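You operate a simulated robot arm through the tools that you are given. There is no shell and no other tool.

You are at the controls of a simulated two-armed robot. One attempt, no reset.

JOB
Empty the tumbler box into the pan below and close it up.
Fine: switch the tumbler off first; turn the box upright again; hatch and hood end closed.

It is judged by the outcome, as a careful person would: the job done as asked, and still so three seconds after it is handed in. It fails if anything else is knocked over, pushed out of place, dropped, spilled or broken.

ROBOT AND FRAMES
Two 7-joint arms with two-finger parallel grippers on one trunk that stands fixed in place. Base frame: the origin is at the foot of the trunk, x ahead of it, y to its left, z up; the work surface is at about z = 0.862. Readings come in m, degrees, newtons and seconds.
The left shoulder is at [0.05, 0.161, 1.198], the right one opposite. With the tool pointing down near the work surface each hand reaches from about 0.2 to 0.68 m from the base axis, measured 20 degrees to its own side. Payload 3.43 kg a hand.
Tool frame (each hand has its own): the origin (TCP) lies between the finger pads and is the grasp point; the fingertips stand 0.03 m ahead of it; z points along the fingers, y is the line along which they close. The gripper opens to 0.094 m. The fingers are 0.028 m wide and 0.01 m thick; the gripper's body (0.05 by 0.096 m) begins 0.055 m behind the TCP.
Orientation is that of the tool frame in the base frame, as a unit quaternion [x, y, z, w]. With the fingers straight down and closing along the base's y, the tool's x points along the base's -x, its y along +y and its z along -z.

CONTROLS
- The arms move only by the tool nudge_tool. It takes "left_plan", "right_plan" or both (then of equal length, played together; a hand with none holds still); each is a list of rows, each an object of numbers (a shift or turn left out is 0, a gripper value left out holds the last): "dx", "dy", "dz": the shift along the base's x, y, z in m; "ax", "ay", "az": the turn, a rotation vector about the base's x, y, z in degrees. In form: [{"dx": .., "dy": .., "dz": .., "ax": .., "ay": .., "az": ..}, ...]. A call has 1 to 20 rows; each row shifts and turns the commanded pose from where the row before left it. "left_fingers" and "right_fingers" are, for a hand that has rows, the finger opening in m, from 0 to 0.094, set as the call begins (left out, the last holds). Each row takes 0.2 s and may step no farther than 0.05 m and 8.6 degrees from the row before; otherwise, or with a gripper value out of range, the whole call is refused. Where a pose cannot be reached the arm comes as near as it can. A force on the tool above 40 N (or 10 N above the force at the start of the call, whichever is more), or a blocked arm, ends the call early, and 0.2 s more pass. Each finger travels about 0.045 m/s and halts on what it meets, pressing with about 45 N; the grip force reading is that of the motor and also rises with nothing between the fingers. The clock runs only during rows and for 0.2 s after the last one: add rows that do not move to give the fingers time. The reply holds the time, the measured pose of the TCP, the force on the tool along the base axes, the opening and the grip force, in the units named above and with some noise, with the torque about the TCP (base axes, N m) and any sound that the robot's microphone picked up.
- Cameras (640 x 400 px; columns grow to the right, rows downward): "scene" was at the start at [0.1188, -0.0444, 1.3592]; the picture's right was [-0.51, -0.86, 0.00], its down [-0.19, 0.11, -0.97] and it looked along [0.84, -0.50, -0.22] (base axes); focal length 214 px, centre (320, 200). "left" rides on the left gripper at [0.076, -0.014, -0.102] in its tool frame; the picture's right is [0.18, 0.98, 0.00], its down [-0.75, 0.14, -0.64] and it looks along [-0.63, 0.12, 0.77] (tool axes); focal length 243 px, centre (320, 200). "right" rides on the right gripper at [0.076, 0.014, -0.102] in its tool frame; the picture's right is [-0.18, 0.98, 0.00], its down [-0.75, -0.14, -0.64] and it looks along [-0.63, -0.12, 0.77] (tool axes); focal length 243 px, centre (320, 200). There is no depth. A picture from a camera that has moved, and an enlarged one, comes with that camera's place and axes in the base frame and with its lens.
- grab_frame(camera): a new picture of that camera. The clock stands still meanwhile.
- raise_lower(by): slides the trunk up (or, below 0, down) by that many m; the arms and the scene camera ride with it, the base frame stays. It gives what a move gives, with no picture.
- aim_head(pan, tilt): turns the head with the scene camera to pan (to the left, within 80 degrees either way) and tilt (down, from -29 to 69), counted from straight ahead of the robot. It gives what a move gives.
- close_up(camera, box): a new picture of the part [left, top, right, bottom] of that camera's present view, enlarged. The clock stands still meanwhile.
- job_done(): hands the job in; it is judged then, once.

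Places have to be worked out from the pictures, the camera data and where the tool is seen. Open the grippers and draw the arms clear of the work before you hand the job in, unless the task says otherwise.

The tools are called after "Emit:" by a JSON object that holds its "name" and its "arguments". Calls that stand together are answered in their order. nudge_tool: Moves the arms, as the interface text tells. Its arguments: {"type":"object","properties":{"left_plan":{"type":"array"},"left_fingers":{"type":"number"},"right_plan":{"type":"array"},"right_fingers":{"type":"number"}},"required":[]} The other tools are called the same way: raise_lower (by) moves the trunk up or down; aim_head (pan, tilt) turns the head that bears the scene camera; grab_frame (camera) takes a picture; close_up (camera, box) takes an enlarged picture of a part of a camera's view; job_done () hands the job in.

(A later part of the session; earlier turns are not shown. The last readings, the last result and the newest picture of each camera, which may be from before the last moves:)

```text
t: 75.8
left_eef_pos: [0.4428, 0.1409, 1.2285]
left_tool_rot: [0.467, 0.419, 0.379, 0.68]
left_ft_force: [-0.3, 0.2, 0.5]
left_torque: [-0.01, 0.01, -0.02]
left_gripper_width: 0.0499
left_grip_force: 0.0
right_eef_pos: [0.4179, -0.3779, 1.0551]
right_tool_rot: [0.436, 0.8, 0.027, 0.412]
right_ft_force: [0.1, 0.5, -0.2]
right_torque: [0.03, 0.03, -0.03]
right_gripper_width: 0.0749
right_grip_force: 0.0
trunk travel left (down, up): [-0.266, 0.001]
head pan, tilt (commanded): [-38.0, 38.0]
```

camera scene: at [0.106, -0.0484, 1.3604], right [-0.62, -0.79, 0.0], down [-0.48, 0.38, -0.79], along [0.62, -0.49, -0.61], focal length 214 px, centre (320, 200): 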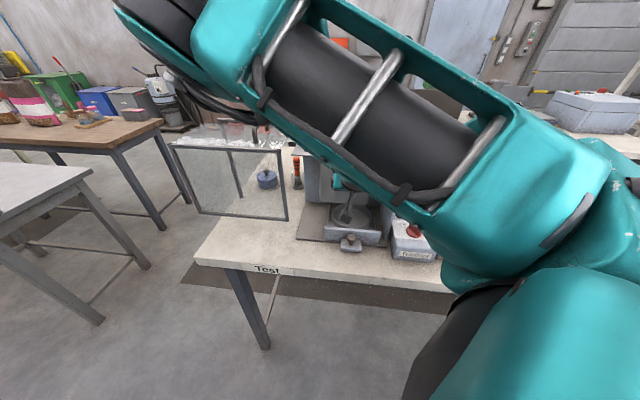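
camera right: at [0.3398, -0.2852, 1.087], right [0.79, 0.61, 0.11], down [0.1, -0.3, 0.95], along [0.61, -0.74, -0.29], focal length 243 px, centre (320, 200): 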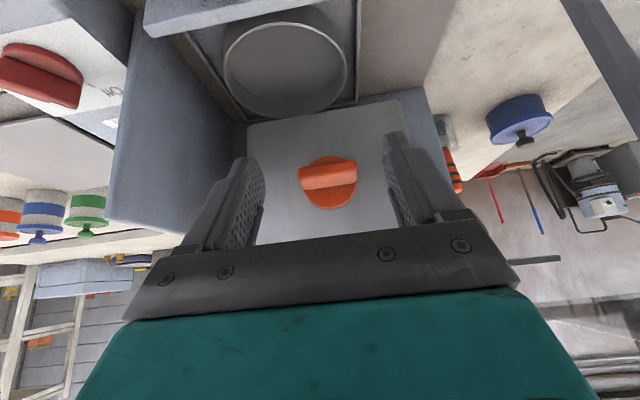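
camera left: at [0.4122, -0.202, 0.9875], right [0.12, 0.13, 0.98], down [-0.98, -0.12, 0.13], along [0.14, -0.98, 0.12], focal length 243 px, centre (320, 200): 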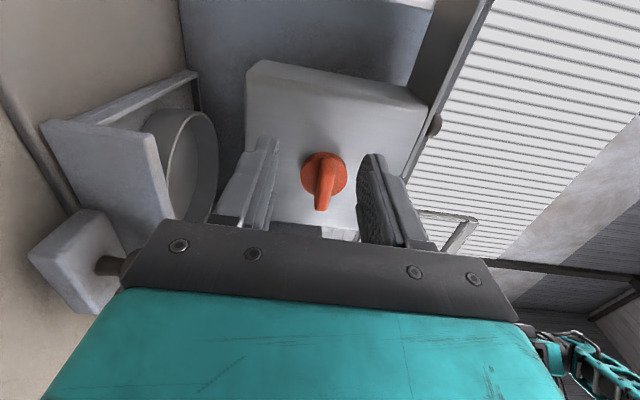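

On track. Next comes the swing to the forward-pointing pose.

Emit:
{"name": "nudge_tool", "arguments": {"right_plan": [{"dx": -0.0014, "dy": -0.0015, "dz": -0.0043, "ax": 5.21, "ay": -5.16}, {"dx": -0.0014, "dy": -0.0015, "dz": -0.0043, "ax": 5.21, "ay": -5.16}, {"dx": -0.0014, "dy": -0.0015, "dz": -0.0043, "ax": 5.21, "ay": -5.16}, {"dx": -0.0014, "dy": -0.0015, "dz": -0.0043, "ax": 5.21, "ay": -5.16}, {"dx": -0.0014, "dy": -0.0015, "dz": -0.0043, "ax": 5.21, "ay": -5.16}, {"dx": -0.0014, "dy": -0.0015, "dz": -0.0043, "ax": 5.21, "ay": -5.16}]}}

Emit:
{"name": "grab_frame", "arguments": {"camera": "scene"}}

```text
t: 77.2
left_eef_pos: [0.4424, 0.1411, 1.2278]
left_tool_rot: [0.469, 0.419, 0.379, 0.679]
left_ft_force: [0.4, -0.2, 0.5]
left_torque: [0.0, 0.04, 0.0]
left_gripper_width: 0.05
left_grip_force: 0.1
right_eef_pos: [0.4092, -0.3881, 1.0278]
right_tool_rot: [0.507, 0.625, 0.356, 0.475]
right_ft_force: [-0.3, -0.4, 0.3]
right_torque: [-0.02, 0.01, 0.02]
right_gripper_width: 0.075
right_grip_force: 0.0
trunk travel left (down, up): [-0.266, 0.001]
head pan, tilt (commanded): [-38.0, 38.0]
```

```text
taken
camera scene: at [0.107, -0.0499, 1.3601], right [-0.62, -0.79, 0.0], down [-0.49, 0.38, -0.79], along [0.62, -0.49, -0.62], focal length 214 px, centre (320, 200)
```

scene: 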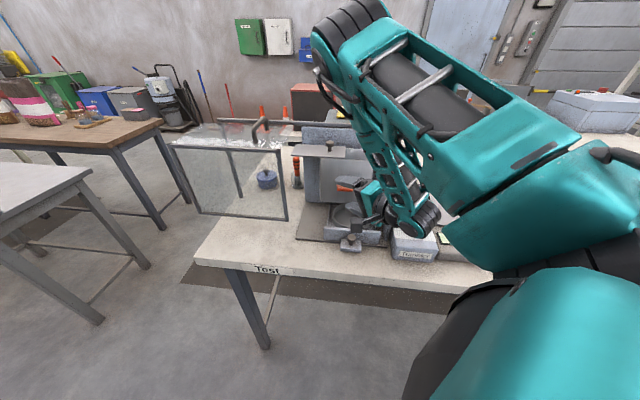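

Exactly on target. Now I'll swing the tool round to the machine's heading and level it, in two halves.

Emit:
{"name": "nudge_tool", "arguments": {"right_plan": [{"dx": 0.00126, "dy": 0.00207, "dz": -0.00136, "ax": 0.89, "ay": -3.11, "az": -6.3}, {"dx": 0.00126, "dy": 0.00207, "dz": -0.00136, "ax": 0.89, "ay": -3.11, "az": -6.3}, {"dx": 0.00126, "dy": 0.00207, "dz": -0.00136, "ax": 0.89, "ay": -3.11, "az": -6.3}]}}

```text
t: 78.0
left_eef_pos: [0.4412, 0.1398, 1.2287]
left_tool_rot: [0.468, 0.419, 0.38, 0.679]
left_ft_force: [-1.2, -0.1, 0.5]
left_torque: [0.01, 0.03, -0.01]
left_gripper_width: 0.0498
left_grip_force: 0.1
right_eef_pos: [0.3804, -0.4506, 1.071]
right_tool_rot: [0.583, 0.485, 0.328, 0.563]
right_ft_force: [-0.1, 0.3, -0.3]
right_torque: [0.01, 0.02, -0.02]
right_gripper_width: 0.075
right_grip_force: 0.0
right hand out of reach, approached as far as the arm can: row 1, 2, 3
trunk travel left (down, up): [-0.266, 0.001]
head pan, tilt (commanded): [-38.0, 38.0]
```

That swing is limited by a wrist joint in this posture. I see how to get round it: from tool-down I should pitch along azimuth -72°, straight through the forearm's direction, so the wrist flips into its other branch, which has plenty of range. I'll retrace to the known good poses first.

Emit:
{"name": "nudge_tool", "arguments": {"right_plan": [{"dx": 0.0096, "dy": 0.0208, "dz": -0.0144, "ax": -0.92, "ay": 3.1, "az": 6.3}, {"dx": 0.0096, "dy": 0.0208, "dz": -0.0144, "ax": -0.92, "ay": 3.1, "az": 6.3}, {"dx": 0.0096, "dy": 0.0208, "dz": -0.0144, "ax": -0.92, "ay": 3.1, "az": 6.3}, {}]}}

```text
t: 79.0
left_eef_pos: [0.4422, 0.1411, 1.2278]
left_tool_rot: [0.468, 0.418, 0.379, 0.68]
left_ft_force: [0.0, 0.6, 0.0]
left_torque: [0.01, 0.03, 0.02]
left_gripper_width: 0.0499
left_grip_force: 0.1
right_eef_pos: [0.4094, -0.3872, 1.0267]
right_tool_rot: [0.506, 0.626, 0.355, 0.475]
right_ft_force: [-0.8, -0.5, 0.7]
right_torque: [-0.01, 0.03, 0.02]
right_gripper_width: 0.0751
right_grip_force: 0.2
trunk travel left (down, up): [-0.266, 0.001]
head pan, tilt (commanded): [-38.0, 38.0]
```

Back at the good pose. I'll retrace through the top pose to tool-down, a bit above and in front of the box.

Emit:
{"name": "nudge_tool", "arguments": {"right_plan": [{"dx": 0.0014, "dy": 0.0015, "dz": 0.0045, "ax": -5.21, "ay": 5.16}, {"dx": 0.0014, "dy": 0.0015, "dz": 0.0045, "ax": -5.21, "ay": 5.16}, {"dx": 0.0014, "dy": 0.0015, "dz": 0.0045, "ax": -5.21, "ay": 5.16}, {"dx": 0.0014, "dy": 0.0015, "dz": 0.0045, "ax": -5.21, "ay": 5.16}, {"dx": 0.0014, "dy": 0.0015, "dz": 0.0045, "ax": -5.21, "ay": 5.16}, {"dx": 0.0014, "dy": 0.0015, "dz": 0.0045, "ax": -5.21, "ay": 5.16}, {"dx": 0.0008, "dy": -0.0039, "dz": 0.0065, "ax": -4.0, "ay": 5.3, "az": 0.2}, {"dx": 0.0008, "dy": -0.0039, "dz": 0.0065, "ax": -4.0, "ay": 5.3, "az": 0.2}, {"dx": -0.0028, "dy": 0.0029, "dz": 0.013, "ax": 3.34, "ay": 5.27, "az": 0.97}, {"dx": -0.0028, "dy": 0.0029, "dz": 0.013, "ax": 3.34, "ay": 5.27, "az": 0.97}, {"dx": -0.0028, "dy": 0.0029, "dz": 0.013, "ax": 3.34, "ay": 5.27, "az": 0.97}, {"dx": -0.0028, "dy": 0.0029, "dz": 0.013, "ax": 3.34, "ay": 5.27, "az": 0.97}, {"dx": -0.0028, "dy": 0.0029, "dz": 0.013, "ax": 3.34, "ay": 5.27, "az": 0.97}, {"dx": -0.0028, "dy": 0.0029, "dz": 0.013, "ax": 3.34, "ay": 5.27, "az": 0.97}, {"dx": -0.0028, "dy": 0.0029, "dz": 0.013, "ax": 3.34, "ay": 5.27, "az": 0.97}]}}

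Emit:
{"name": "grab_frame", "arguments": {"camera": "scene"}}

```text
t: 82.2
left_eef_pos: [0.444, 0.1415, 1.2278]
left_tool_rot: [0.468, 0.42, 0.379, 0.679]
left_ft_force: [-0.2, 0.3, -0.4]
left_torque: [0.02, -0.01, -0.01]
left_gripper_width: 0.05
left_grip_force: 0.1
right_eef_pos: [0.3988, -0.3694, 1.1574]
right_tool_rot: [0.383, 0.924, 0.005, -0.005]
right_ft_force: [-0.1, -0.4, -0.2]
right_torque: [-0.01, 0.0, 0.0]
right_gripper_width: 0.0748
right_grip_force: 0.2
trunk travel left (down, up): [-0.266, 0.001]
head pan, tilt (commanded): [-38.0, 38.0]
```

```text
taken
camera scene: at [0.1071, -0.0498, 1.36], right [-0.62, -0.79, 0.0], down [-0.49, 0.38, -0.79], along [0.62, -0.49, -0.62], focal length 214 px, centre (320, 200)
```

scene: 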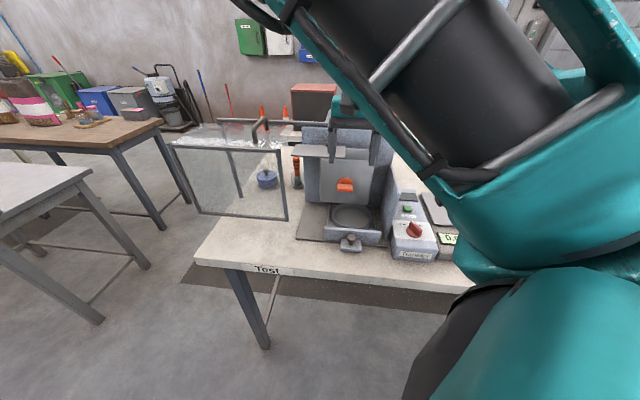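

Good. Now I'll go down again with the tool vertical, then begin pitching toward azimuth -72°, in small checked stages.

Emit:
{"name": "nudge_tool", "arguments": {"right_plan": [{"dx": 0.004, "dy": 0.0005, "dz": -0.02}, {"dx": 0.004, "dy": 0.0005, "dz": -0.02}, {"dx": 0.004, "dy": 0.0005, "dz": -0.02}, {"dx": 0.004, "dy": 0.0005, "dz": -0.02}, {"dx": 0.004, "dy": 0.0005, "dz": -0.02}]}}

Emit:
{"name": "nudge_tool", "arguments": {"right_plan": [{"ax": -4.75, "ay": -1.55}, {"ax": -4.75, "ay": -1.55}, {"ax": -4.75, "ay": -1.55}, {"ax": -4.75, "ay": -1.55}, {"ax": -4.75, "ay": -1.55}, {"ax": -4.75, "ay": -1.55}]}}

Emit:
{"name": "grab_frame", "arguments": {"camera": "scene"}}

```text
t: 83.4
left_eef_pos: [0.4427, 0.1412, 1.2276]
left_tool_rot: [0.469, 0.419, 0.379, 0.679]
left_ft_force: [0.1, -0.4, 0.1]
left_torque: [0.0, -0.01, 0.0]
left_gripper_width: 0.0501
left_grip_force: 0.1
right_eef_pos: [0.4205, -0.3637, 1.0594]
right_tool_rot: [0.378, 0.926, -0.002, -0.001]
right_ft_force: [0.9, 0.1, 0.5]
right_torque: [0.02, -0.01, -0.02]
right_gripper_width: 0.075
right_grip_force: 0.0
trunk travel left (down, up): [-0.266, 0.001]
head pan, tilt (commanded): [-38.0, 38.0]
```

```text
t: 84.8
left_eef_pos: [0.4421, 0.1416, 1.2277]
left_tool_rot: [0.468, 0.418, 0.38, 0.68]
left_ft_force: [0.0, -0.5, -0.1]
left_torque: [-0.02, 0.02, 0.03]
left_gripper_width: 0.05
left_grip_force: 0.0
right_eef_pos: [0.4098, -0.3938, 1.0531]
right_tool_rot: [0.37, 0.894, -0.192, 0.164]
right_ft_force: [-1.0, -0.6, 0.5]
right_torque: [-0.02, 0.03, 0.01]
right_gripper_width: 0.0751
right_grip_force: 0.0
right hand out of reach, approached as far as the arm can: row 5, 6
trunk travel left (down, up): [-0.266, 0.001]
head pan, tilt (commanded): [-38.0, 38.0]
```

```text
taken
camera scene: at [0.1066, -0.0499, 1.3601], right [-0.62, -0.79, 0.0], down [-0.48, 0.38, -0.79], along [0.62, -0.49, -0.62], focal length 214 px, centre (320, 200)
```

scene: 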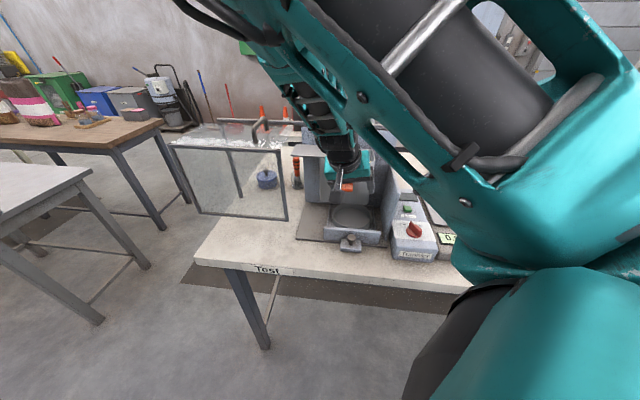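

The wrist joint won't bend past straight, so a level grip isn't available to this arm. But the tilted grip holding the bar's ends works from about 10° to 70° of swing. If the box keeps its angle when let go, I can turn it in stages. I'll return through tool-down to the 10° pose.

Emit:
{"name": "nudge_tool", "arguments": {"right_plan": [{"dx": 0.0018, "dy": 0.005, "dz": 0.001, "ax": 4.6, "ay": 1.5}, {"dx": 0.0018, "dy": 0.005, "dz": 0.001, "ax": 4.6, "ay": 1.5}, {"dx": 0.0018, "dy": 0.005, "dz": 0.001, "ax": 4.6, "ay": 1.5}, {"dx": 0.0018, "dy": 0.005, "dz": 0.001, "ax": 4.6, "ay": 1.5}, {"dx": 0.0018, "dy": 0.005, "dz": 0.001, "ax": 4.6, "ay": 1.5}, {"dx": 0.0018, "dy": 0.005, "dz": 0.001, "ax": 4.6, "ay": 1.5}]}}

Emit:
{"name": "nudge_tool", "arguments": {"right_plan": [{"dx": -0.0004, "dy": -0.0032, "dz": 0.0013, "ax": -3.3, "ay": -5.3, "az": -1.0}, {"dx": -0.0004, "dy": -0.0032, "dz": 0.0013, "ax": -3.3, "ay": -5.3, "az": -1.0}, {"dx": -0.0004, "dy": -0.0032, "dz": 0.0013, "ax": -3.3, "ay": -5.3, "az": -1.0}, {"dx": -0.0004, "dy": -0.0032, "dz": 0.0013, "ax": -3.3, "ay": -5.3, "az": -1.0}]}}

```text
t: 86.2
left_eef_pos: [0.4432, 0.1408, 1.2287]
left_tool_rot: [0.468, 0.419, 0.38, 0.679]
left_ft_force: [0.4, 0.3, -0.4]
left_torque: [-0.02, 0.01, 0.04]
left_gripper_width: 0.05
left_grip_force: 0.1
right_eef_pos: [0.4227, -0.3617, 1.059]
right_tool_rot: [0.377, 0.926, -0.007, 0.003]
right_ft_force: [-0.3, 1.0, 0.7]
right_torque: [0.0, 0.01, -0.02]
right_gripper_width: 0.0751
right_grip_force: 0.0
trunk travel left (down, up): [-0.266, 0.001]
head pan, tilt (commanded): [-38.0, 38.0]
```

```text
t: 87.2
left_eef_pos: [0.4425, 0.1419, 1.2281]
left_tool_rot: [0.467, 0.419, 0.38, 0.679]
left_ft_force: [0.1, -1.0, -0.7]
left_torque: [0.04, 0.0, 0.02]
left_gripper_width: 0.05
left_grip_force: 0.2
right_eef_pos: [0.4166, -0.3785, 1.0623]
right_tool_rot: [0.409, 0.886, -0.043, 0.214]
right_ft_force: [-0.1, -0.5, -0.5]
right_torque: [0.02, 0.0, -0.02]
right_gripper_width: 0.0751
right_grip_force: 0.1
trunk travel left (down, up): [-0.266, 0.001]
head pan, tilt (commanded): [-38.0, 38.0]
```

Tracking well. I'll finish turning to the 10° pose, then stop and check before approaching the bar.

Emit:
{"name": "nudge_tool", "arguments": {"right_plan": [{"dx": 0.0004, "dy": -0.0026, "dz": 0.0021, "ax": -3.3, "ay": -5.3, "az": -1.0}, {"dx": 0.0004, "dy": -0.0026, "dz": 0.0021, "ax": -3.3, "ay": -5.3, "az": -1.0}, {"dx": 0.0004, "dy": -0.0026, "dz": 0.0021, "ax": -3.3, "ay": -5.3, "az": -1.0}]}}

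Emit:
{"name": "grab_frame", "arguments": {"camera": "right"}}

```text
t: 88.0
left_eef_pos: [0.4423, 0.1418, 1.2282]
left_tool_rot: [0.468, 0.419, 0.38, 0.679]
left_ft_force: [0.3, 0.0, -0.3]
left_torque: [-0.03, 0.01, 0.01]
left_gripper_width: 0.05
left_grip_force: 0.1
right_eef_pos: [0.4185, -0.3857, 1.0699]
right_tool_rot: [0.413, 0.831, -0.069, 0.367]
right_ft_force: [0.1, -0.2, 0.9]
right_torque: [-0.04, 0.0, 0.02]
right_gripper_width: 0.0752
right_grip_force: 0.1
trunk travel left (down, up): [-0.266, 0.001]
head pan, tilt (commanded): [-38.0, 38.0]
```

```text
taken
camera right: at [0.3429, -0.2852, 1.0963], right [0.8, 0.52, 0.31], down [-0.17, -0.31, 0.94], along [0.58, -0.8, -0.16], focal length 243 px, centre (320, 200)
```

right: 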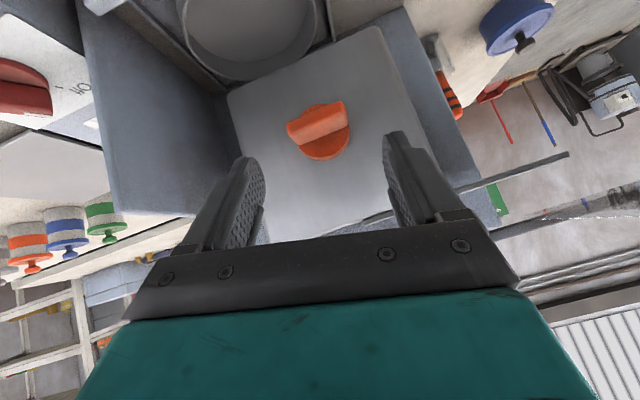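

Good. I'll approach along the tool axis until the fingertips straddle the bar, keeping the steps small.

Emit:
{"name": "nudge_tool", "arguments": {"right_plan": [{"dx": 0.0055, "dy": -0.0035, "dz": -0.0091, "ax": -0.55, "ay": -0.23, "az": 0.87}, {"dx": 0.0055, "dy": -0.0035, "dz": -0.0091, "ax": -0.55, "ay": -0.23, "az": 0.87}]}}

Emit:
{"name": "grab_frame", "arguments": {"camera": "right"}}

```text
t: 88.6
left_eef_pos: [0.4433, 0.1415, 1.2273]
left_tool_rot: [0.468, 0.419, 0.379, 0.679]
left_ft_force: [0.1, 0.3, 0.4]
left_torque: [0.04, 0.03, -0.01]
left_gripper_width: 0.05
left_grip_force: 0.0
right_eef_pos: [0.4303, -0.3919, 1.052]
right_tool_rot: [0.394, 0.836, -0.068, 0.376]
right_ft_force: [0.3, -0.3, -0.8]
right_torque: [0.01, -0.02, 0.02]
right_gripper_width: 0.0752
right_grip_force: 0.1
trunk travel left (down, up): [-0.266, 0.001]
head pan, tilt (commanded): [-38.0, 38.0]
```

```text
taken
camera right: at [0.3515, -0.2921, 1.0763], right [0.77, 0.56, 0.3], down [-0.16, -0.29, 0.94], along [0.61, -0.78, -0.13], focal length 243 px, centre (320, 200)
```

right: 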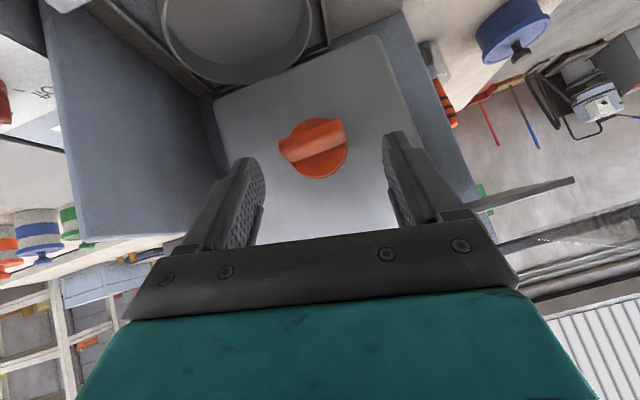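

Tracking well, nothing touched. Two more steps in.

Emit:
{"name": "nudge_tool", "arguments": {"right_plan": [{"dx": 0.0052, "dy": -0.004, "dz": -0.0092, "ax": -0.3, "ay": -0.2, "az": 0.4}, {"dx": 0.0052, "dy": -0.004, "dz": -0.0092, "ax": -0.3, "ay": -0.2, "az": 0.4}]}}

Emit:
{"name": "close_up", "arguments": {"camera": "right", "box": [200, 60, 440, 240]}}

```text
t: 89.2
left_eef_pos: [0.4434, 0.1417, 1.2278]
left_tool_rot: [0.469, 0.418, 0.38, 0.679]
left_ft_force: [-0.2, -0.5, 0.9]
left_torque: [-0.03, 0.01, 0.01]
left_gripper_width: 0.0498
left_grip_force: 0.1
right_eef_pos: [0.443, -0.3965, 1.0354]
right_tool_rot: [0.383, 0.837, -0.071, 0.384]
right_ft_force: [-0.4, 0.6, -0.3]
right_torque: [-0.04, -0.05, 0.02]
right_gripper_width: 0.0751
right_grip_force: 0.1
trunk travel left (down, up): [-0.266, 0.001]
head pan, tilt (commanded): [-38.0, 38.0]
```

```text
2.22 times, centred on (320, 150) of right
camera zoom: at [0.3618, -0.3005, 1.0577], right [0.76, 0.58, 0.3], down [-0.16, -0.27, 0.95], along [0.63, -0.77, -0.11], focal length 539 px, centre (320, 311)
```

zoom: 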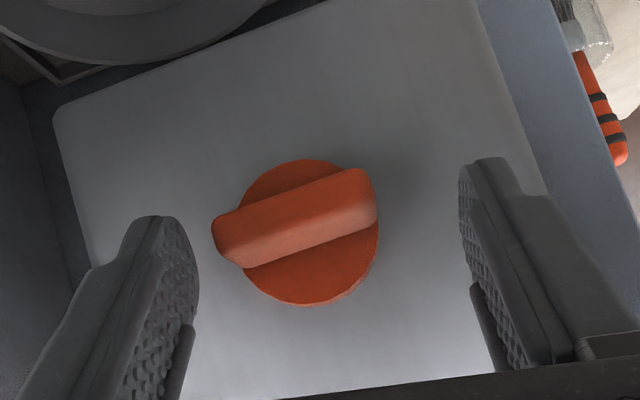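

The fingers straddle the bar at the right depth. I'll shift 4 mm to the right to centre on it, then close.

Emit:
{"name": "nudge_tool", "arguments": {"right_plan": [{"dx": -0.003, "dy": -0.003}, {}]}}

Emit:
{"name": "nudge_tool", "arguments": {"right_plan": [{}, {}, {}, {}], "right_fingers": 0.03}}

Emit:
{"name": "close_up", "arguments": {"camera": "right", "box": [200, 60, 440, 240]}}

```text
t: 89.8
left_eef_pos: [0.4428, 0.1421, 1.2277]
left_tool_rot: [0.468, 0.418, 0.38, 0.68]
left_ft_force: [-0.5, -0.1, 0.2]
left_torque: [-0.03, 0.02, 0.03]
left_gripper_width: 0.05
left_grip_force: 0.0
right_eef_pos: [0.4399, -0.4012, 1.0356]
right_tool_rot: [0.384, 0.837, -0.07, 0.383]
right_ft_force: [0.0, -0.8, -0.2]
right_torque: [-0.01, -0.01, 0.01]
right_gripper_width: 0.0748
right_grip_force: 0.1
trunk travel left (down, up): [-0.266, 0.001]
head pan, tilt (commanded): [-38.0, 38.0]
```

```text
t: 90.8
left_eef_pos: [0.442, 0.1413, 1.2272]
left_tool_rot: [0.468, 0.419, 0.38, 0.679]
left_ft_force: [1.0, -0.1, 0.6]
left_torque: [0.01, -0.03, -0.01]
left_gripper_width: 0.0498
left_grip_force: 0.2
right_eef_pos: [0.4375, -0.4018, 1.0349]
right_tool_rot: [0.384, 0.837, -0.071, 0.383]
right_ft_force: [-2.4, -3.8, -0.9]
right_torque: [-0.15, 0.09, -0.03]
right_gripper_width: 0.0452
right_grip_force: 44.4
trunk travel left (down, up): [-0.266, 0.001]
head pan, tilt (commanded): [-38.0, 38.0]
```

```text
2.22 times, centred on (320, 150) of right
camera zoom: at [0.3574, -0.3038, 1.0571], right [0.76, 0.57, 0.3], down [-0.16, -0.28, 0.95], along [0.63, -0.77, -0.12], focal length 539 px, centre (320, 311)
```

zoom: 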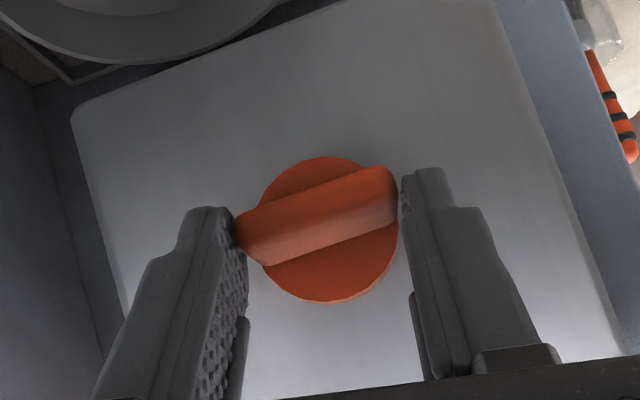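

The bar is gripped (45 mm, full grip force). I'll turn it 15° clockwise as a test and watch the force and the box.

Emit:
{"name": "nudge_tool", "arguments": {"right_plan": [{"dx": -0.001, "dy": -0.00101, "dz": -0.00062, "ax": 3.554, "ay": -3.517}, {"dx": -0.00096, "dy": -0.00097, "dz": -0.00074, "ax": 3.554, "ay": -3.517}, {"dx": -0.00091, "dy": -0.00092, "dz": -0.00086, "ax": 3.554, "ay": -3.517}]}}

Emit:
{"name": "close_up", "arguments": {"camera": "right", "box": [200, 60, 440, 240]}}

Emit:
{"name": "grab_frame", "arguments": {"camera": "scene"}}

```text
t: 91.6
left_eef_pos: [0.4417, 0.1413, 1.2277]
left_tool_rot: [0.468, 0.418, 0.38, 0.679]
left_ft_force: [0.1, -0.3, -1.1]
left_torque: [0.04, -0.01, 0.0]
left_gripper_width: 0.0498
left_grip_force: 0.2
right_eef_pos: [0.4341, -0.4046, 1.0329]
right_tool_rot: [0.424, 0.801, 0.042, 0.422]
right_ft_force: [-10.4, -9.9, 5.2]
right_torque: [0.3, 0.71, 0.86]
right_gripper_width: 0.0449
right_grip_force: 44.9
trunk travel left (down, up): [-0.266, 0.001]
head pan, tilt (commanded): [-38.0, 38.0]
```

```text
2.22 times, centred on (320, 150) of right
camera zoom: at [0.3497, -0.3115, 1.0574], right [0.68, 0.5, 0.54], down [-0.33, -0.44, 0.83], along [0.65, -0.75, -0.14], focal length 539 px, centre (320, 311)
```

zoom: 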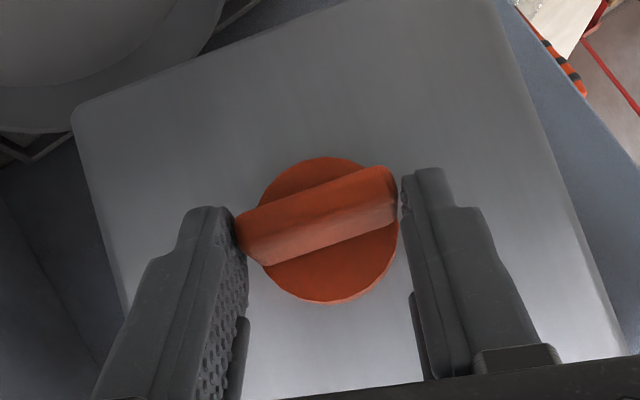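

```text
taken
camera scene: at [0.105, -0.0508, 1.3603], right [-0.62, -0.79, 0.0], down [-0.48, 0.38, -0.79], along [0.62, -0.48, -0.62], focal length 214 px, centre (320, 200)
```

scene: 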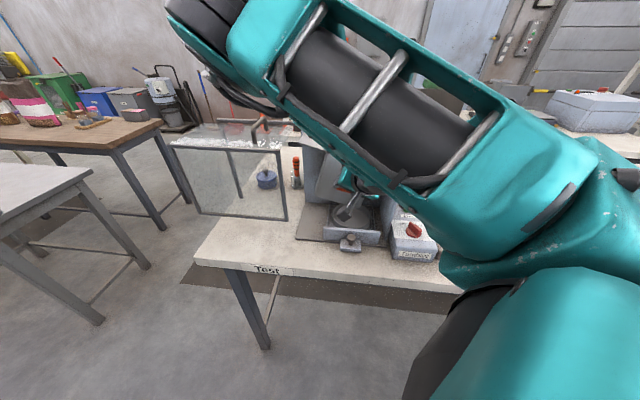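

The box turned 15° with the hand, so the grip works. Now I'll open the fingers to see whether the box keeps its angle by itself.

Emit:
{"name": "nudge_tool", "arguments": {"right_plan": [{}, {}, {}, {}], "right_fingers": 0.07}}

Emit:
{"name": "close_up", "arguments": {"camera": "right", "box": [200, 60, 440, 240]}}

```text
t: 92.6
left_eef_pos: [0.4414, 0.1414, 1.2279]
left_tool_rot: [0.468, 0.419, 0.38, 0.679]
left_ft_force: [-0.7, 0.2, 0.0]
left_torque: [-0.01, -0.02, 0.02]
left_gripper_width: 0.0501
left_grip_force: 0.1
right_eef_pos: [0.436, -0.4024, 1.0322]
right_tool_rot: [0.422, 0.801, 0.043, 0.422]
right_ft_force: [0.1, 0.0, 0.0]
right_torque: [0.01, -0.03, 0.02]
right_gripper_width: 0.0701
right_grip_force: 0.0
trunk travel left (down, up): [-0.266, 0.001]
head pan, tilt (commanded): [-38.0, 38.0]
```

```text
2.22 times, centred on (320, 150) of right
camera zoom: at [0.3514, -0.3101, 1.057], right [0.68, 0.5, 0.54], down [-0.33, -0.44, 0.83], along [0.65, -0.75, -0.14], focal length 539 px, centre (320, 311)
```

zoom: 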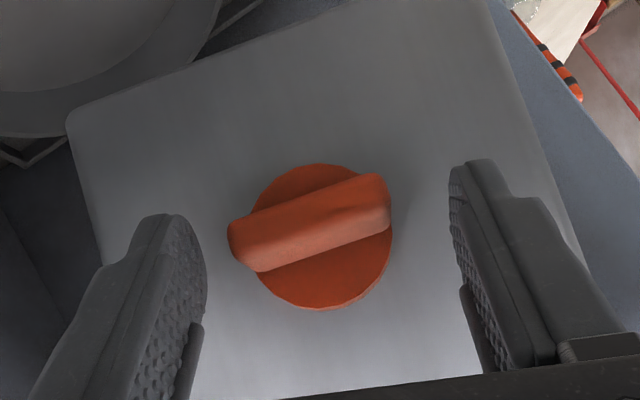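

The box stays where it is put, so I can turn it in stages. I'll swing the open hand back to 10° and grip the bar's ends again.

Emit:
{"name": "nudge_tool", "arguments": {"right_plan": [{"dx": 0.0017, "dy": 0.0017, "dz": 0.0007, "ax": -5.33, "ay": 5.28}, {"dx": 0.0017, "dy": 0.0017, "dz": 0.0007, "ax": -5.33, "ay": 5.28}, {}]}}

Emit:
{"name": "nudge_tool", "arguments": {"right_plan": [{}, {}, {}, {}], "right_fingers": 0.03}}

Emit:
{"name": "close_up", "arguments": {"camera": "right", "box": [200, 60, 440, 240]}}

```text
t: 93.4
left_eef_pos: [0.4431, 0.1417, 1.2277]
left_tool_rot: [0.468, 0.419, 0.38, 0.679]
left_ft_force: [-0.4, 0.8, 0.7]
left_torque: [-0.01, 0.02, -0.05]
left_gripper_width: 0.0496
left_grip_force: 0.0
right_eef_pos: [0.4395, -0.4004, 1.0348]
right_tool_rot: [0.383, 0.838, -0.071, 0.383]
right_ft_force: [0.0, -0.4, 0.0]
right_torque: [0.03, -0.01, 0.01]
right_gripper_width: 0.0697
right_grip_force: 0.0
trunk travel left (down, up): [-0.266, 0.001]
head pan, tilt (commanded): [-38.0, 38.0]
```

```text
t: 94.4
left_eef_pos: [0.4429, 0.1407, 1.227]
left_tool_rot: [0.468, 0.418, 0.379, 0.679]
left_ft_force: [0.1, -0.9, -0.7]
left_torque: [0.0, 0.02, 0.0]
left_gripper_width: 0.05
left_grip_force: 0.1
right_eef_pos: [0.438, -0.4011, 1.034]
right_tool_rot: [0.385, 0.837, -0.071, 0.383]
right_ft_force: [-4.4, -5.6, 0.4]
right_torque: [-0.24, 0.06, -0.04]
right_gripper_width: 0.0447
right_grip_force: 45.3
trunk travel left (down, up): [-0.266, 0.001]
head pan, tilt (commanded): [-38.0, 38.0]
```

```text
2.22 times, centred on (320, 150) of right
camera zoom: at [0.3574, -0.3035, 1.0562], right [0.76, 0.57, 0.3], down [-0.17, -0.28, 0.95], along [0.63, -0.77, -0.12], focal length 539 px, centre (320, 311)
```

zoom: 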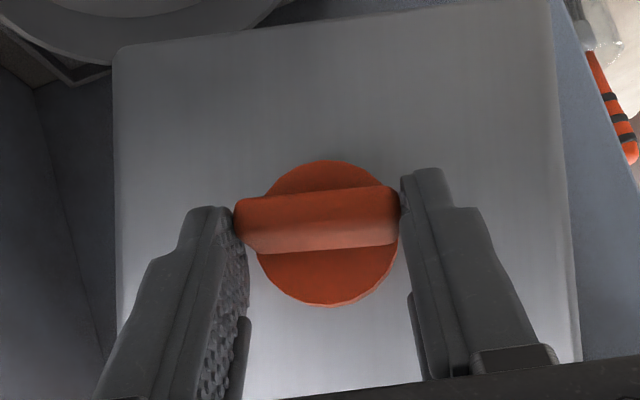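

Well gripped. Now I'll turn slowly from 10° to 60°.

Emit:
{"name": "nudge_tool", "arguments": {"right_plan": [{"dx": -0.0012, "dy": -0.0012, "dz": -0.00029, "ax": 3.554, "ay": -3.517}, {"dx": -0.00091, "dy": -0.00092, "dz": -0.00041, "ax": 3.554, "ay": -3.517}, {"dx": -0.00088, "dy": -0.00089, "dz": -0.00052, "ax": 3.554, "ay": -3.517}, {"dx": -0.00085, "dy": -0.00086, "dz": -0.00063, "ax": 3.554, "ay": -3.517}, {"dx": -0.00081, "dy": -0.00082, "dz": -0.00073, "ax": 3.554, "ay": -3.517}]}}

Emit:
{"name": "nudge_tool", "arguments": {"right_plan": [{"dx": -0.00076, "dy": -0.00077, "dz": -0.00083, "ax": 3.554, "ay": -3.517}, {"dx": -0.0007, "dy": -0.00071, "dz": -0.00092, "ax": 3.554, "ay": -3.517}, {"dx": -0.00065, "dy": -0.00065, "dz": -0.001, "ax": 3.554, "ay": -3.517}]}}

Emit:
{"name": "grab_frame", "arguments": {"camera": "right"}}

Emit:
{"name": "grab_frame", "arguments": {"camera": "scene"}}

```text
t: 95.6
left_eef_pos: [0.4416, 0.141, 1.2283]
left_tool_rot: [0.469, 0.417, 0.38, 0.679]
left_ft_force: [-0.6, -0.7, 0.1]
left_torque: [0.02, -0.02, 0.0]
left_gripper_width: 0.05
left_grip_force: 0.1
right_eef_pos: [0.4333, -0.4061, 1.0321]
right_tool_rot: [0.446, 0.77, 0.117, 0.442]
right_ft_force: [-17.8, -8.2, -2.1]
right_torque: [0.19, 0.69, 0.8]
right_gripper_width: 0.0443
right_grip_force: 44.6
trunk travel left (down, up): [-0.266, 0.001]
head pan, tilt (commanded): [-38.0, 38.0]
```

```text
t: 96.4
left_eef_pos: [0.4406, 0.1409, 1.2282]
left_tool_rot: [0.469, 0.417, 0.381, 0.679]
left_ft_force: [0.2, 0.3, 0.1]
left_torque: [0.0, -0.01, -0.02]
left_gripper_width: 0.05
left_grip_force: 0.2
right_eef_pos: [0.4293, -0.4092, 1.029]
right_tool_rot: [0.474, 0.711, 0.227, 0.467]
right_ft_force: [-18.5, -9.9, -10.3]
right_torque: [-0.64, 0.07, -0.14]
right_gripper_width: 0.0442
right_grip_force: 44.9
trunk travel left (down, up): [-0.266, 0.001]
head pan, tilt (commanded): [-38.0, 38.0]
```

```text
taken
camera right: at [0.3383, -0.3229, 1.0525], right [0.47, 0.28, 0.84], down [-0.54, -0.65, 0.53], along [0.69, -0.7, -0.16], focal length 243 px, centre (320, 200)
```

right: 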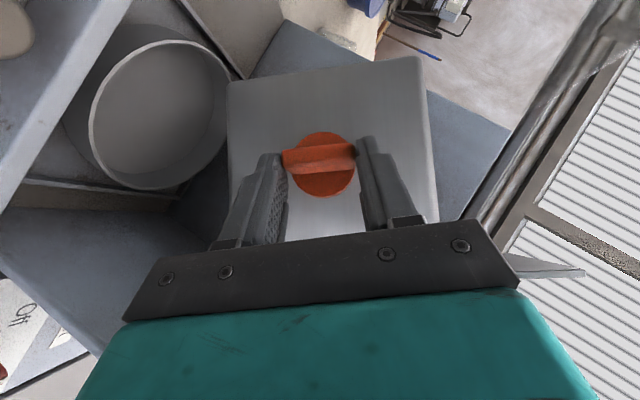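

```text
taken
camera scene: at [0.1051, -0.0517, 1.3601], right [-0.62, -0.79, 0.0], down [-0.48, 0.38, -0.79], along [0.62, -0.48, -0.62], focal length 214 px, centre (320, 200)
```

scene: 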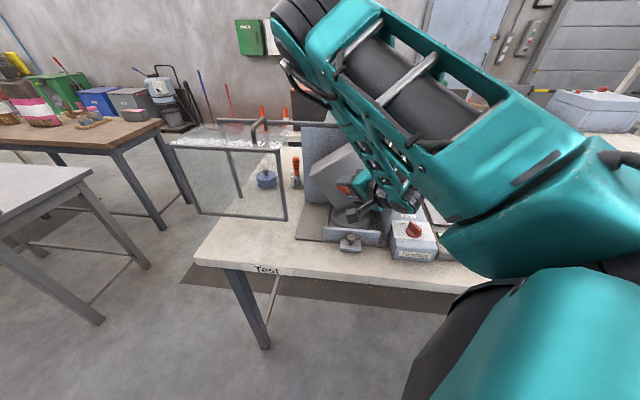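

The box is turning smoothly (about 55°). I'll go on to about 67°, with a small centring correction.

Emit:
{"name": "nudge_tool", "arguments": {"right_plan": [{"dx": -0.0011, "dy": -0.0011, "dz": -0.0013, "ax": 2.843, "ay": -2.814}, {"dx": -0.0008, "dy": -0.0008, "dz": -0.0011, "ax": 2.843, "ay": -2.814}, {"dx": -0.0005, "dy": -0.0005, "dz": -0.001, "ax": 2.843, "ay": -2.814}]}}

Emit:
{"name": "grab_frame", "arguments": {"camera": "right"}}

Emit:
{"name": "close_up", "arguments": {"camera": "scene", "box": [270, 110, 440, 270]}}

```text
t: 97.2
left_eef_pos: [0.4414, 0.1387, 1.2282]
left_tool_rot: [0.468, 0.418, 0.38, 0.679]
left_ft_force: [-0.2, -0.6, -0.1]
left_torque: [0.01, 0.01, 0.0]
left_gripper_width: 0.0501
left_grip_force: 0.0
right_eef_pos: [0.428, -0.411, 1.0243]
right_tool_rot: [0.488, 0.656, 0.315, 0.482]
right_ft_force: [-21.6, -11.0, -10.4]
right_torque: [-0.21, 0.34, -0.1]
right_gripper_width: 0.0442
right_grip_force: 44.7
trunk travel left (down, up): [-0.266, 0.001]
head pan, tilt (commanded): [-38.0, 38.0]
```

```text
taken
camera right: at [0.3332, -0.3282, 1.0478], right [0.34, 0.15, 0.93], down [-0.61, -0.72, 0.34], along [0.72, -0.68, -0.16], focal length 243 px, centre (320, 200)
```

right: 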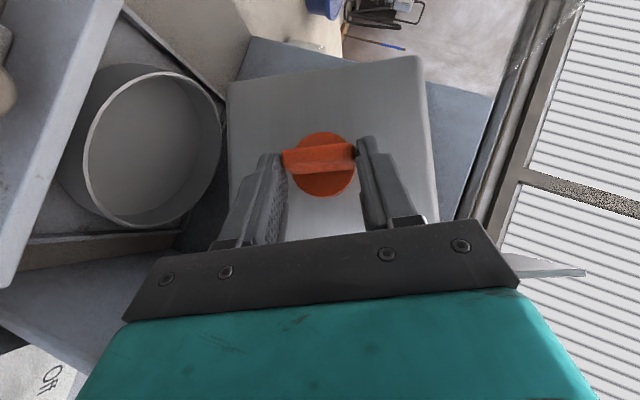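

```text
2.50 times, centred on (355, 190) of scene
camera zoom: at [0.105, -0.052, 1.3602], right [-0.62, -0.79, 0.0], down [-0.48, 0.38, -0.79], along [0.62, -0.48, -0.62], focal length 536 px, centre (232, 225)
```

zoom: 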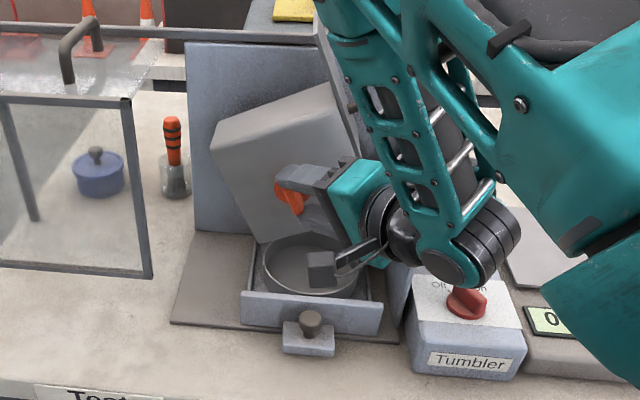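

The box is at about 67°, the pan is still empty and the hatch is in place. I'll open, swing the open hand back round the bar to 10°, and take the bar across its thickness for the pouring stroke.

Emit:
{"name": "nudge_tool", "arguments": {"right_plan": [{}, {}, {}, {}], "right_fingers": 0.075}}

Emit:
{"name": "nudge_tool", "arguments": {"right_plan": [{"dx": 0.00164, "dy": 0.00151, "dz": 0.0015, "ax": -5.28, "ay": 5.23}, {"dx": 0.00164, "dy": 0.00151, "dz": 0.0015, "ax": -5.28, "ay": 5.23}, {"dx": 0.00164, "dy": 0.00151, "dz": 0.0015, "ax": -5.28, "ay": 5.23}, {"dx": 0.00164, "dy": 0.00151, "dz": 0.0015, "ax": -5.28, "ay": 5.23}, {"dx": 0.00164, "dy": 0.00151, "dz": 0.0015, "ax": -5.28, "ay": 5.23}, {"dx": 0.00164, "dy": 0.00151, "dz": 0.0015, "ax": -5.28, "ay": 5.23}, {"dx": 0.00164, "dy": 0.00151, "dz": 0.0015, "ax": -5.28, "ay": 5.23}]}}

Emit:
{"name": "grab_frame", "arguments": {"camera": "right"}}

```text
t: 98.2
left_eef_pos: [0.4428, 0.1419, 1.2278]
left_tool_rot: [0.468, 0.419, 0.38, 0.679]
left_ft_force: [-0.3, 0.0, -0.2]
left_torque: [0.02, -0.03, -0.03]
left_gripper_width: 0.0499
left_grip_force: 0.0
right_eef_pos: [0.4307, -0.4086, 1.0262]
right_tool_rot: [0.485, 0.656, 0.316, 0.484]
right_ft_force: [-0.5, -0.3, -0.3]
right_torque: [-0.02, -0.04, -0.03]
right_gripper_width: 0.0748
right_grip_force: 0.1
trunk travel left (down, up): [-0.266, 0.001]
head pan, tilt (commanded): [-38.0, 38.0]
```

```text
t: 99.8
left_eef_pos: [0.4413, 0.1408, 1.2269]
left_tool_rot: [0.469, 0.418, 0.38, 0.679]
left_ft_force: [-0.3, -0.1, 0.3]
left_torque: [0.02, 0.04, 0.0]
left_gripper_width: 0.0501
left_grip_force: 0.1
right_eef_pos: [0.4416, -0.4005, 1.0361]
right_tool_rot: [0.383, 0.837, -0.073, 0.384]
right_ft_force: [0.0, 0.0, -0.1]
right_torque: [-0.02, 0.0, 0.0]
right_gripper_width: 0.0752
right_grip_force: 0.1
trunk travel left (down, up): [-0.266, 0.001]
head pan, tilt (commanded): [-38.0, 38.0]
```

```text
taken
camera right: at [0.361, -0.3021, 1.0583], right [0.76, 0.58, 0.3], down [-0.16, -0.27, 0.95], along [0.63, -0.77, -0.11], focal length 243 px, centre (320, 200)
```

right: 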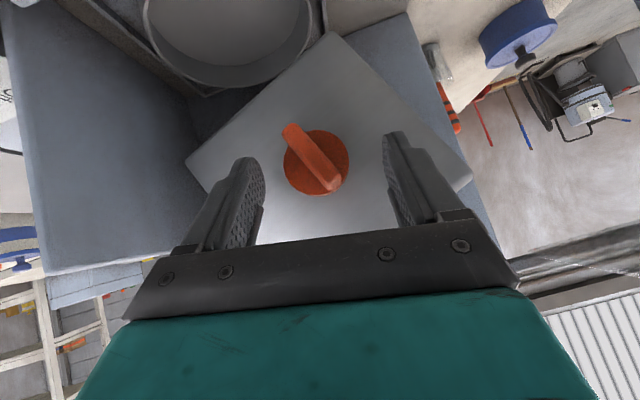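

The box held its angle (about 66°). I'll first bring the fingers close to the bar without touching it, so the final closing and the pouring stroke are quick.

Emit:
{"name": "nudge_tool", "arguments": {"right_plan": [{"dx": -0.001, "dy": -0.001}, {}, {}], "right_fingers": 0.042}}

Emit:
{"name": "close_up", "arguments": {"camera": "right", "box": [200, 60, 440, 240]}}

```text
t: 100.6
left_eef_pos: [0.441, 0.1412, 1.2291]
left_tool_rot: [0.468, 0.419, 0.38, 0.679]
left_ft_force: [0.9, -0.6, -0.2]
left_torque: [0.03, 0.03, 0.0]
left_gripper_width: 0.0503
left_grip_force: 0.1
right_eef_pos: [0.4401, -0.4018, 1.0371]
right_tool_rot: [0.384, 0.838, -0.07, 0.382]
right_ft_force: [-4.3, -3.6, 0.1]
right_torque: [-0.1, 0.04, -0.13]
right_gripper_width: 0.0449
right_grip_force: 2.6
trunk travel left (down, up): [-0.266, 0.001]
head pan, tilt (commanded): [-38.0, 38.0]
```

```text
2.22 times, centred on (320, 150) of right
camera zoom: at [0.3589, -0.3035, 1.0585], right [0.76, 0.57, 0.3], down [-0.16, -0.28, 0.95], along [0.63, -0.77, -0.12], focal length 539 px, centre (320, 311)
```

zoom: 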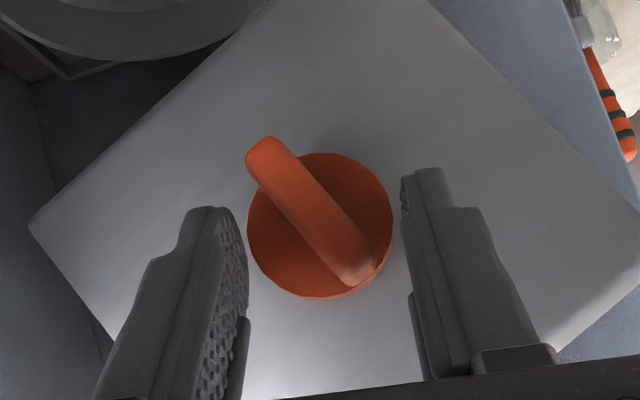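

The fingertips are closing on the round disc behind the bar. That is even better, because a disc can be gripped at any angle. I'll centre on the refined axis, slightly deeper, and close firmly.

Emit:
{"name": "nudge_tool", "arguments": {"right_plan": [{"dx": 0.0003, "dy": -0.0015, "dz": -0.0033}, {}], "right_fingers": 0.05}}

Emit:
{"name": "nudge_tool", "arguments": {"right_plan": [{}, {}, {}], "right_fingers": 0.02}}

Emit:
{"name": "close_up", "arguments": {"camera": "right", "box": [200, 60, 440, 240]}}

```text
t: 101.2
left_eef_pos: [0.4432, 0.1426, 1.2273]
left_tool_rot: [0.468, 0.419, 0.379, 0.68]
left_ft_force: [-0.7, -0.2, 0.0]
left_torque: [-0.01, 0.03, 0.01]
left_gripper_width: 0.0503
left_grip_force: 0.1
right_eef_pos: [0.4415, -0.402, 1.0341]
right_tool_rot: [0.383, 0.837, -0.071, 0.384]
right_ft_force: [-1.3, 0.3, 0.1]
right_torque: [0.03, -0.01, 0.0]
right_gripper_width: 0.05
right_grip_force: 0.1
trunk travel left (down, up): [-0.266, 0.001]
head pan, tilt (commanded): [-38.0, 38.0]
```

```text
t: 102.0
left_eef_pos: [0.4439, 0.1412, 1.2276]
left_tool_rot: [0.467, 0.418, 0.38, 0.68]
left_ft_force: [0.3, -0.8, 0.2]
left_torque: [0.01, -0.01, 0.01]
left_gripper_width: 0.0499
left_grip_force: 0.1
right_eef_pos: [0.4402, -0.4029, 1.0331]
right_tool_rot: [0.384, 0.837, -0.072, 0.384]
right_ft_force: [-4.1, -5.2, -1.3]
right_torque: [-0.19, 0.0, -0.21]
right_gripper_width: 0.0434
right_grip_force: 45.1
trunk travel left (down, up): [-0.266, 0.001]
head pan, tilt (commanded): [-38.0, 38.0]
```

```text
2.22 times, centred on (320, 150) of right
camera zoom: at [0.3595, -0.3051, 1.0549], right [0.76, 0.57, 0.3], down [-0.16, -0.28, 0.95], along [0.63, -0.77, -0.12], focal length 539 px, centre (320, 311)
```

zoom: 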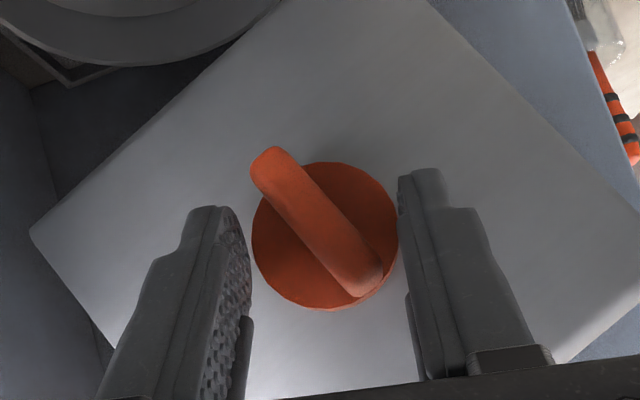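

The disc is held at full grip force. First I'll turn 8° to make sure it doesn't slip.

Emit:
{"name": "nudge_tool", "arguments": {"right_plan": [{"dx": -0.00174, "dy": -0.00176, "dz": -0.00061, "ax": 5.483, "ay": -5.426}]}}

Emit:
{"name": "close_up", "arguments": {"camera": "right", "box": [200, 60, 440, 240]}}

```text
t: 102.4
left_eef_pos: [0.4418, 0.1403, 1.2277]
left_tool_rot: [0.468, 0.418, 0.38, 0.679]
left_ft_force: [0.2, 0.2, 0.3]
left_torque: [0.02, 0.02, -0.02]
left_gripper_width: 0.0499
left_grip_force: 0.1
right_eef_pos: [0.4392, -0.4044, 1.0333]
right_tool_rot: [0.405, 0.821, -0.012, 0.404]
right_ft_force: [-4.3, -5.2, -2.8]
right_torque: [-0.52, -0.26, -0.59]
right_gripper_width: 0.0432
right_grip_force: 45.0
trunk travel left (down, up): [-0.266, 0.001]
head pan, tilt (commanded): [-38.0, 38.0]
```

```text
2.22 times, centred on (320, 150) of right
camera zoom: at [0.3556, -0.3089, 1.0556], right [0.73, 0.54, 0.43], down [-0.25, -0.37, 0.9], along [0.64, -0.76, -0.13], focal length 539 px, centre (320, 311)
```

zoom: 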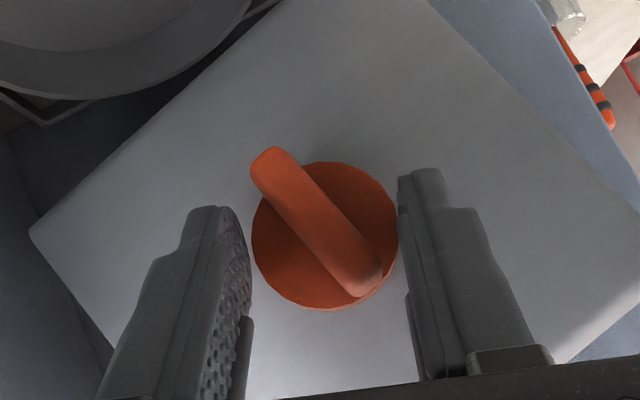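

No slip; the box follows. Now the quick pouring stroke, on to about 118°, then a second's wait there.

Emit:
{"name": "nudge_tool", "arguments": {"right_plan": [{"dx": -0.00167, "dy": -0.00169, "dz": -0.00094, "ax": 5.483, "ay": -5.426}, {"dx": -0.00157, "dy": -0.00159, "dz": -0.00125, "ax": 5.483, "ay": -5.426}, {"dx": -0.00143, "dy": -0.00145, "dz": -0.00154, "ax": 5.483, "ay": -5.426}, {"dx": -0.00128, "dy": -0.00129, "dz": -0.0018, "ax": 5.483, "ay": -5.426}, {"dx": -0.0011, "dy": -0.00111, "dz": -0.00203, "ax": 5.483, "ay": -5.426}, {"dx": -0.0007, "dy": -0.0007, "dz": -0.0017, "ax": 4.265, "ay": -4.22}, {}, {}, {}]}}

Emit:
{"name": "grab_frame", "arguments": {"camera": "right"}}

Emit:
{"name": "close_up", "arguments": {"camera": "scene", "box": [270, 110, 440, 270]}}

```text
t: 104.4
left_eef_pos: [0.4418, 0.14, 1.229]
left_tool_rot: [0.468, 0.418, 0.38, 0.68]
left_ft_force: [0.2, 0.2, -0.6]
left_torque: [-0.07, 0.0, 0.01]
left_gripper_width: 0.0499
left_grip_force: 0.0
right_eef_pos: [0.4314, -0.4114, 1.0246]
right_tool_rot: [0.486, 0.654, 0.317, 0.485]
right_ft_force: [-2.1, -10.7, 5.7]
right_torque: [-0.03, -0.14, -0.85]
right_gripper_width: 0.0431
right_grip_force: 45.3
trunk travel left (down, up): [-0.266, 0.001]
head pan, tilt (commanded): [-38.0, 38.0]
```

```text
taken
camera right: at [0.335, -0.3294, 1.0459], right [0.33, 0.15, 0.93], down [-0.61, -0.72, 0.33], along [0.72, -0.68, -0.15], focal length 243 px, centre (320, 200)
```

right: 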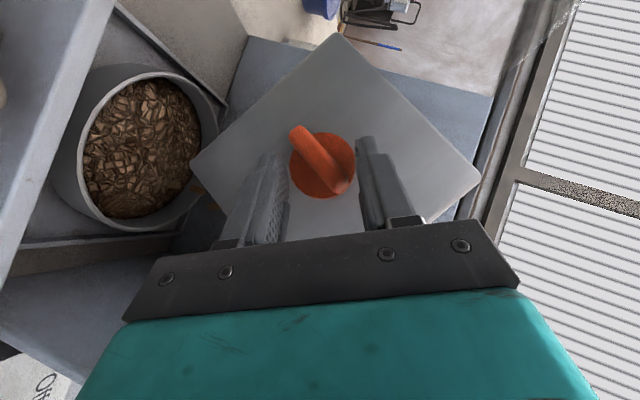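

```text
2.50 times, centred on (355, 190) of scene
camera zoom: at [0.106, -0.0508, 1.3602], right [-0.62, -0.79, 0.0], down [-0.48, 0.38, -0.79], along [0.62, -0.48, -0.62], focal length 536 px, centre (232, 225)
```

zoom: 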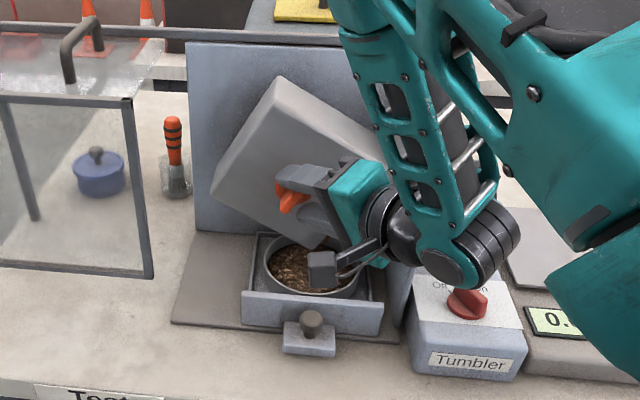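

The brown chips are in the pan. I'll look closely for spills and to see whether it has finished pouring.

Emit:
{"name": "close_up", "arguments": {"camera": "right", "box": [40, 20, 260, 260]}}

Emit:
{"name": "close_up", "arguments": {"camera": "scene", "box": [320, 190, 400, 255]}}

```text
1.67 times, centred on (150, 140) of right
camera zoom: at [0.335, -0.3294, 1.0459], right [0.33, 0.15, 0.93], down [-0.61, -0.72, 0.33], along [0.72, -0.68, -0.15], focal length 404 px, centre (603, 300)
```

zoom: 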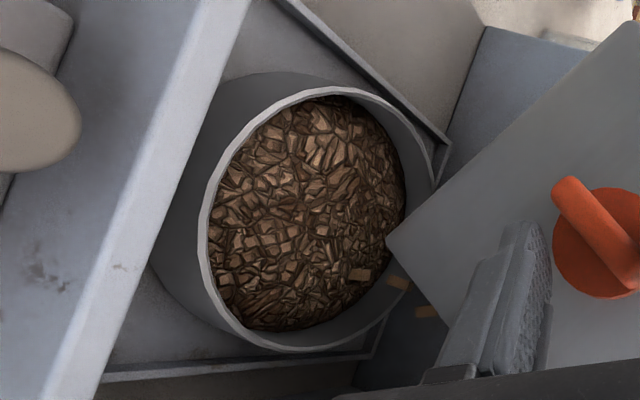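

```text
6.15 times, centred on (360, 222) of scene
camera zoom: at [0.106, -0.0508, 1.3602], right [-0.62, -0.79, 0.0], down [-0.48, 0.38, -0.79], along [0.62, -0.48, -0.62], focal length 1320 px, centre (74, 62)
```

zoom: 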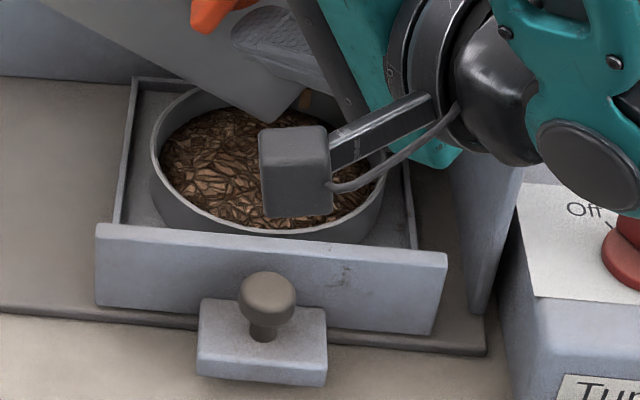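

A few chips are still in flight between the lip and the pan, so it's still trickling. I'll hold here for two more seconds and look again.

Emit:
{"name": "nudge_tool", "arguments": {"right_plan": [{}, {}, {}, {}, {}, {}, {}, {}, {}, {}]}}

Emit:
{"name": "close_up", "arguments": {"camera": "right", "box": [40, 20, 260, 260]}}

Emit:
{"name": "close_up", "arguments": {"camera": "scene", "box": [320, 190, 400, 255]}}

```text
t: 106.6
left_eef_pos: [0.4414, 0.1413, 1.2279]
left_tool_rot: [0.468, 0.418, 0.38, 0.68]
left_ft_force: [0.7, 0.0, 0.0]
left_torque: [0.0, 0.01, -0.01]
left_gripper_width: 0.0497
left_grip_force: 0.1
right_eef_pos: [0.431, -0.4119, 1.0242]
right_tool_rot: [0.486, 0.654, 0.317, 0.485]
right_ft_force: [0.5, -14.2, 11.6]
right_torque: [-0.09, -0.23, -0.16]
right_gripper_width: 0.0428
right_grip_force: 45.0
trunk travel left (down, up): [-0.266, 0.001]
head pan, tilt (commanded): [-38.0, 38.0]
```

```text
1.67 times, centred on (150, 140) of right
camera zoom: at [0.335, -0.3293, 1.0459], right [0.33, 0.15, 0.93], down [-0.61, -0.72, 0.33], along [0.72, -0.68, -0.15], focal length 404 px, centre (603, 300)
```

zoom: 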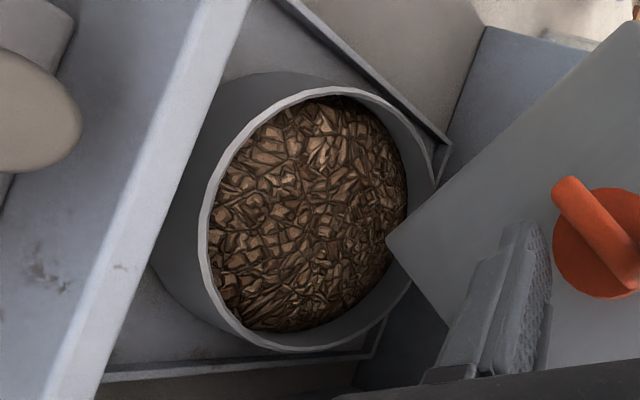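

```text
6.15 times, centred on (360, 222) of scene
camera zoom: at [0.1059, -0.0509, 1.3602], right [-0.62, -0.79, 0.0], down [-0.48, 0.38, -0.79], along [0.62, -0.48, -0.62], focal length 1320 px, centre (74, 62)
```

zoom: 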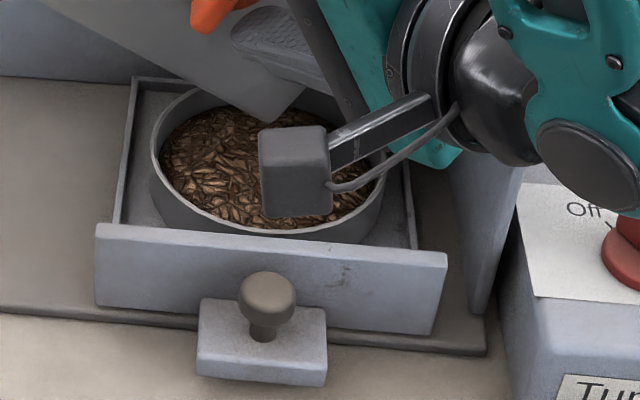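

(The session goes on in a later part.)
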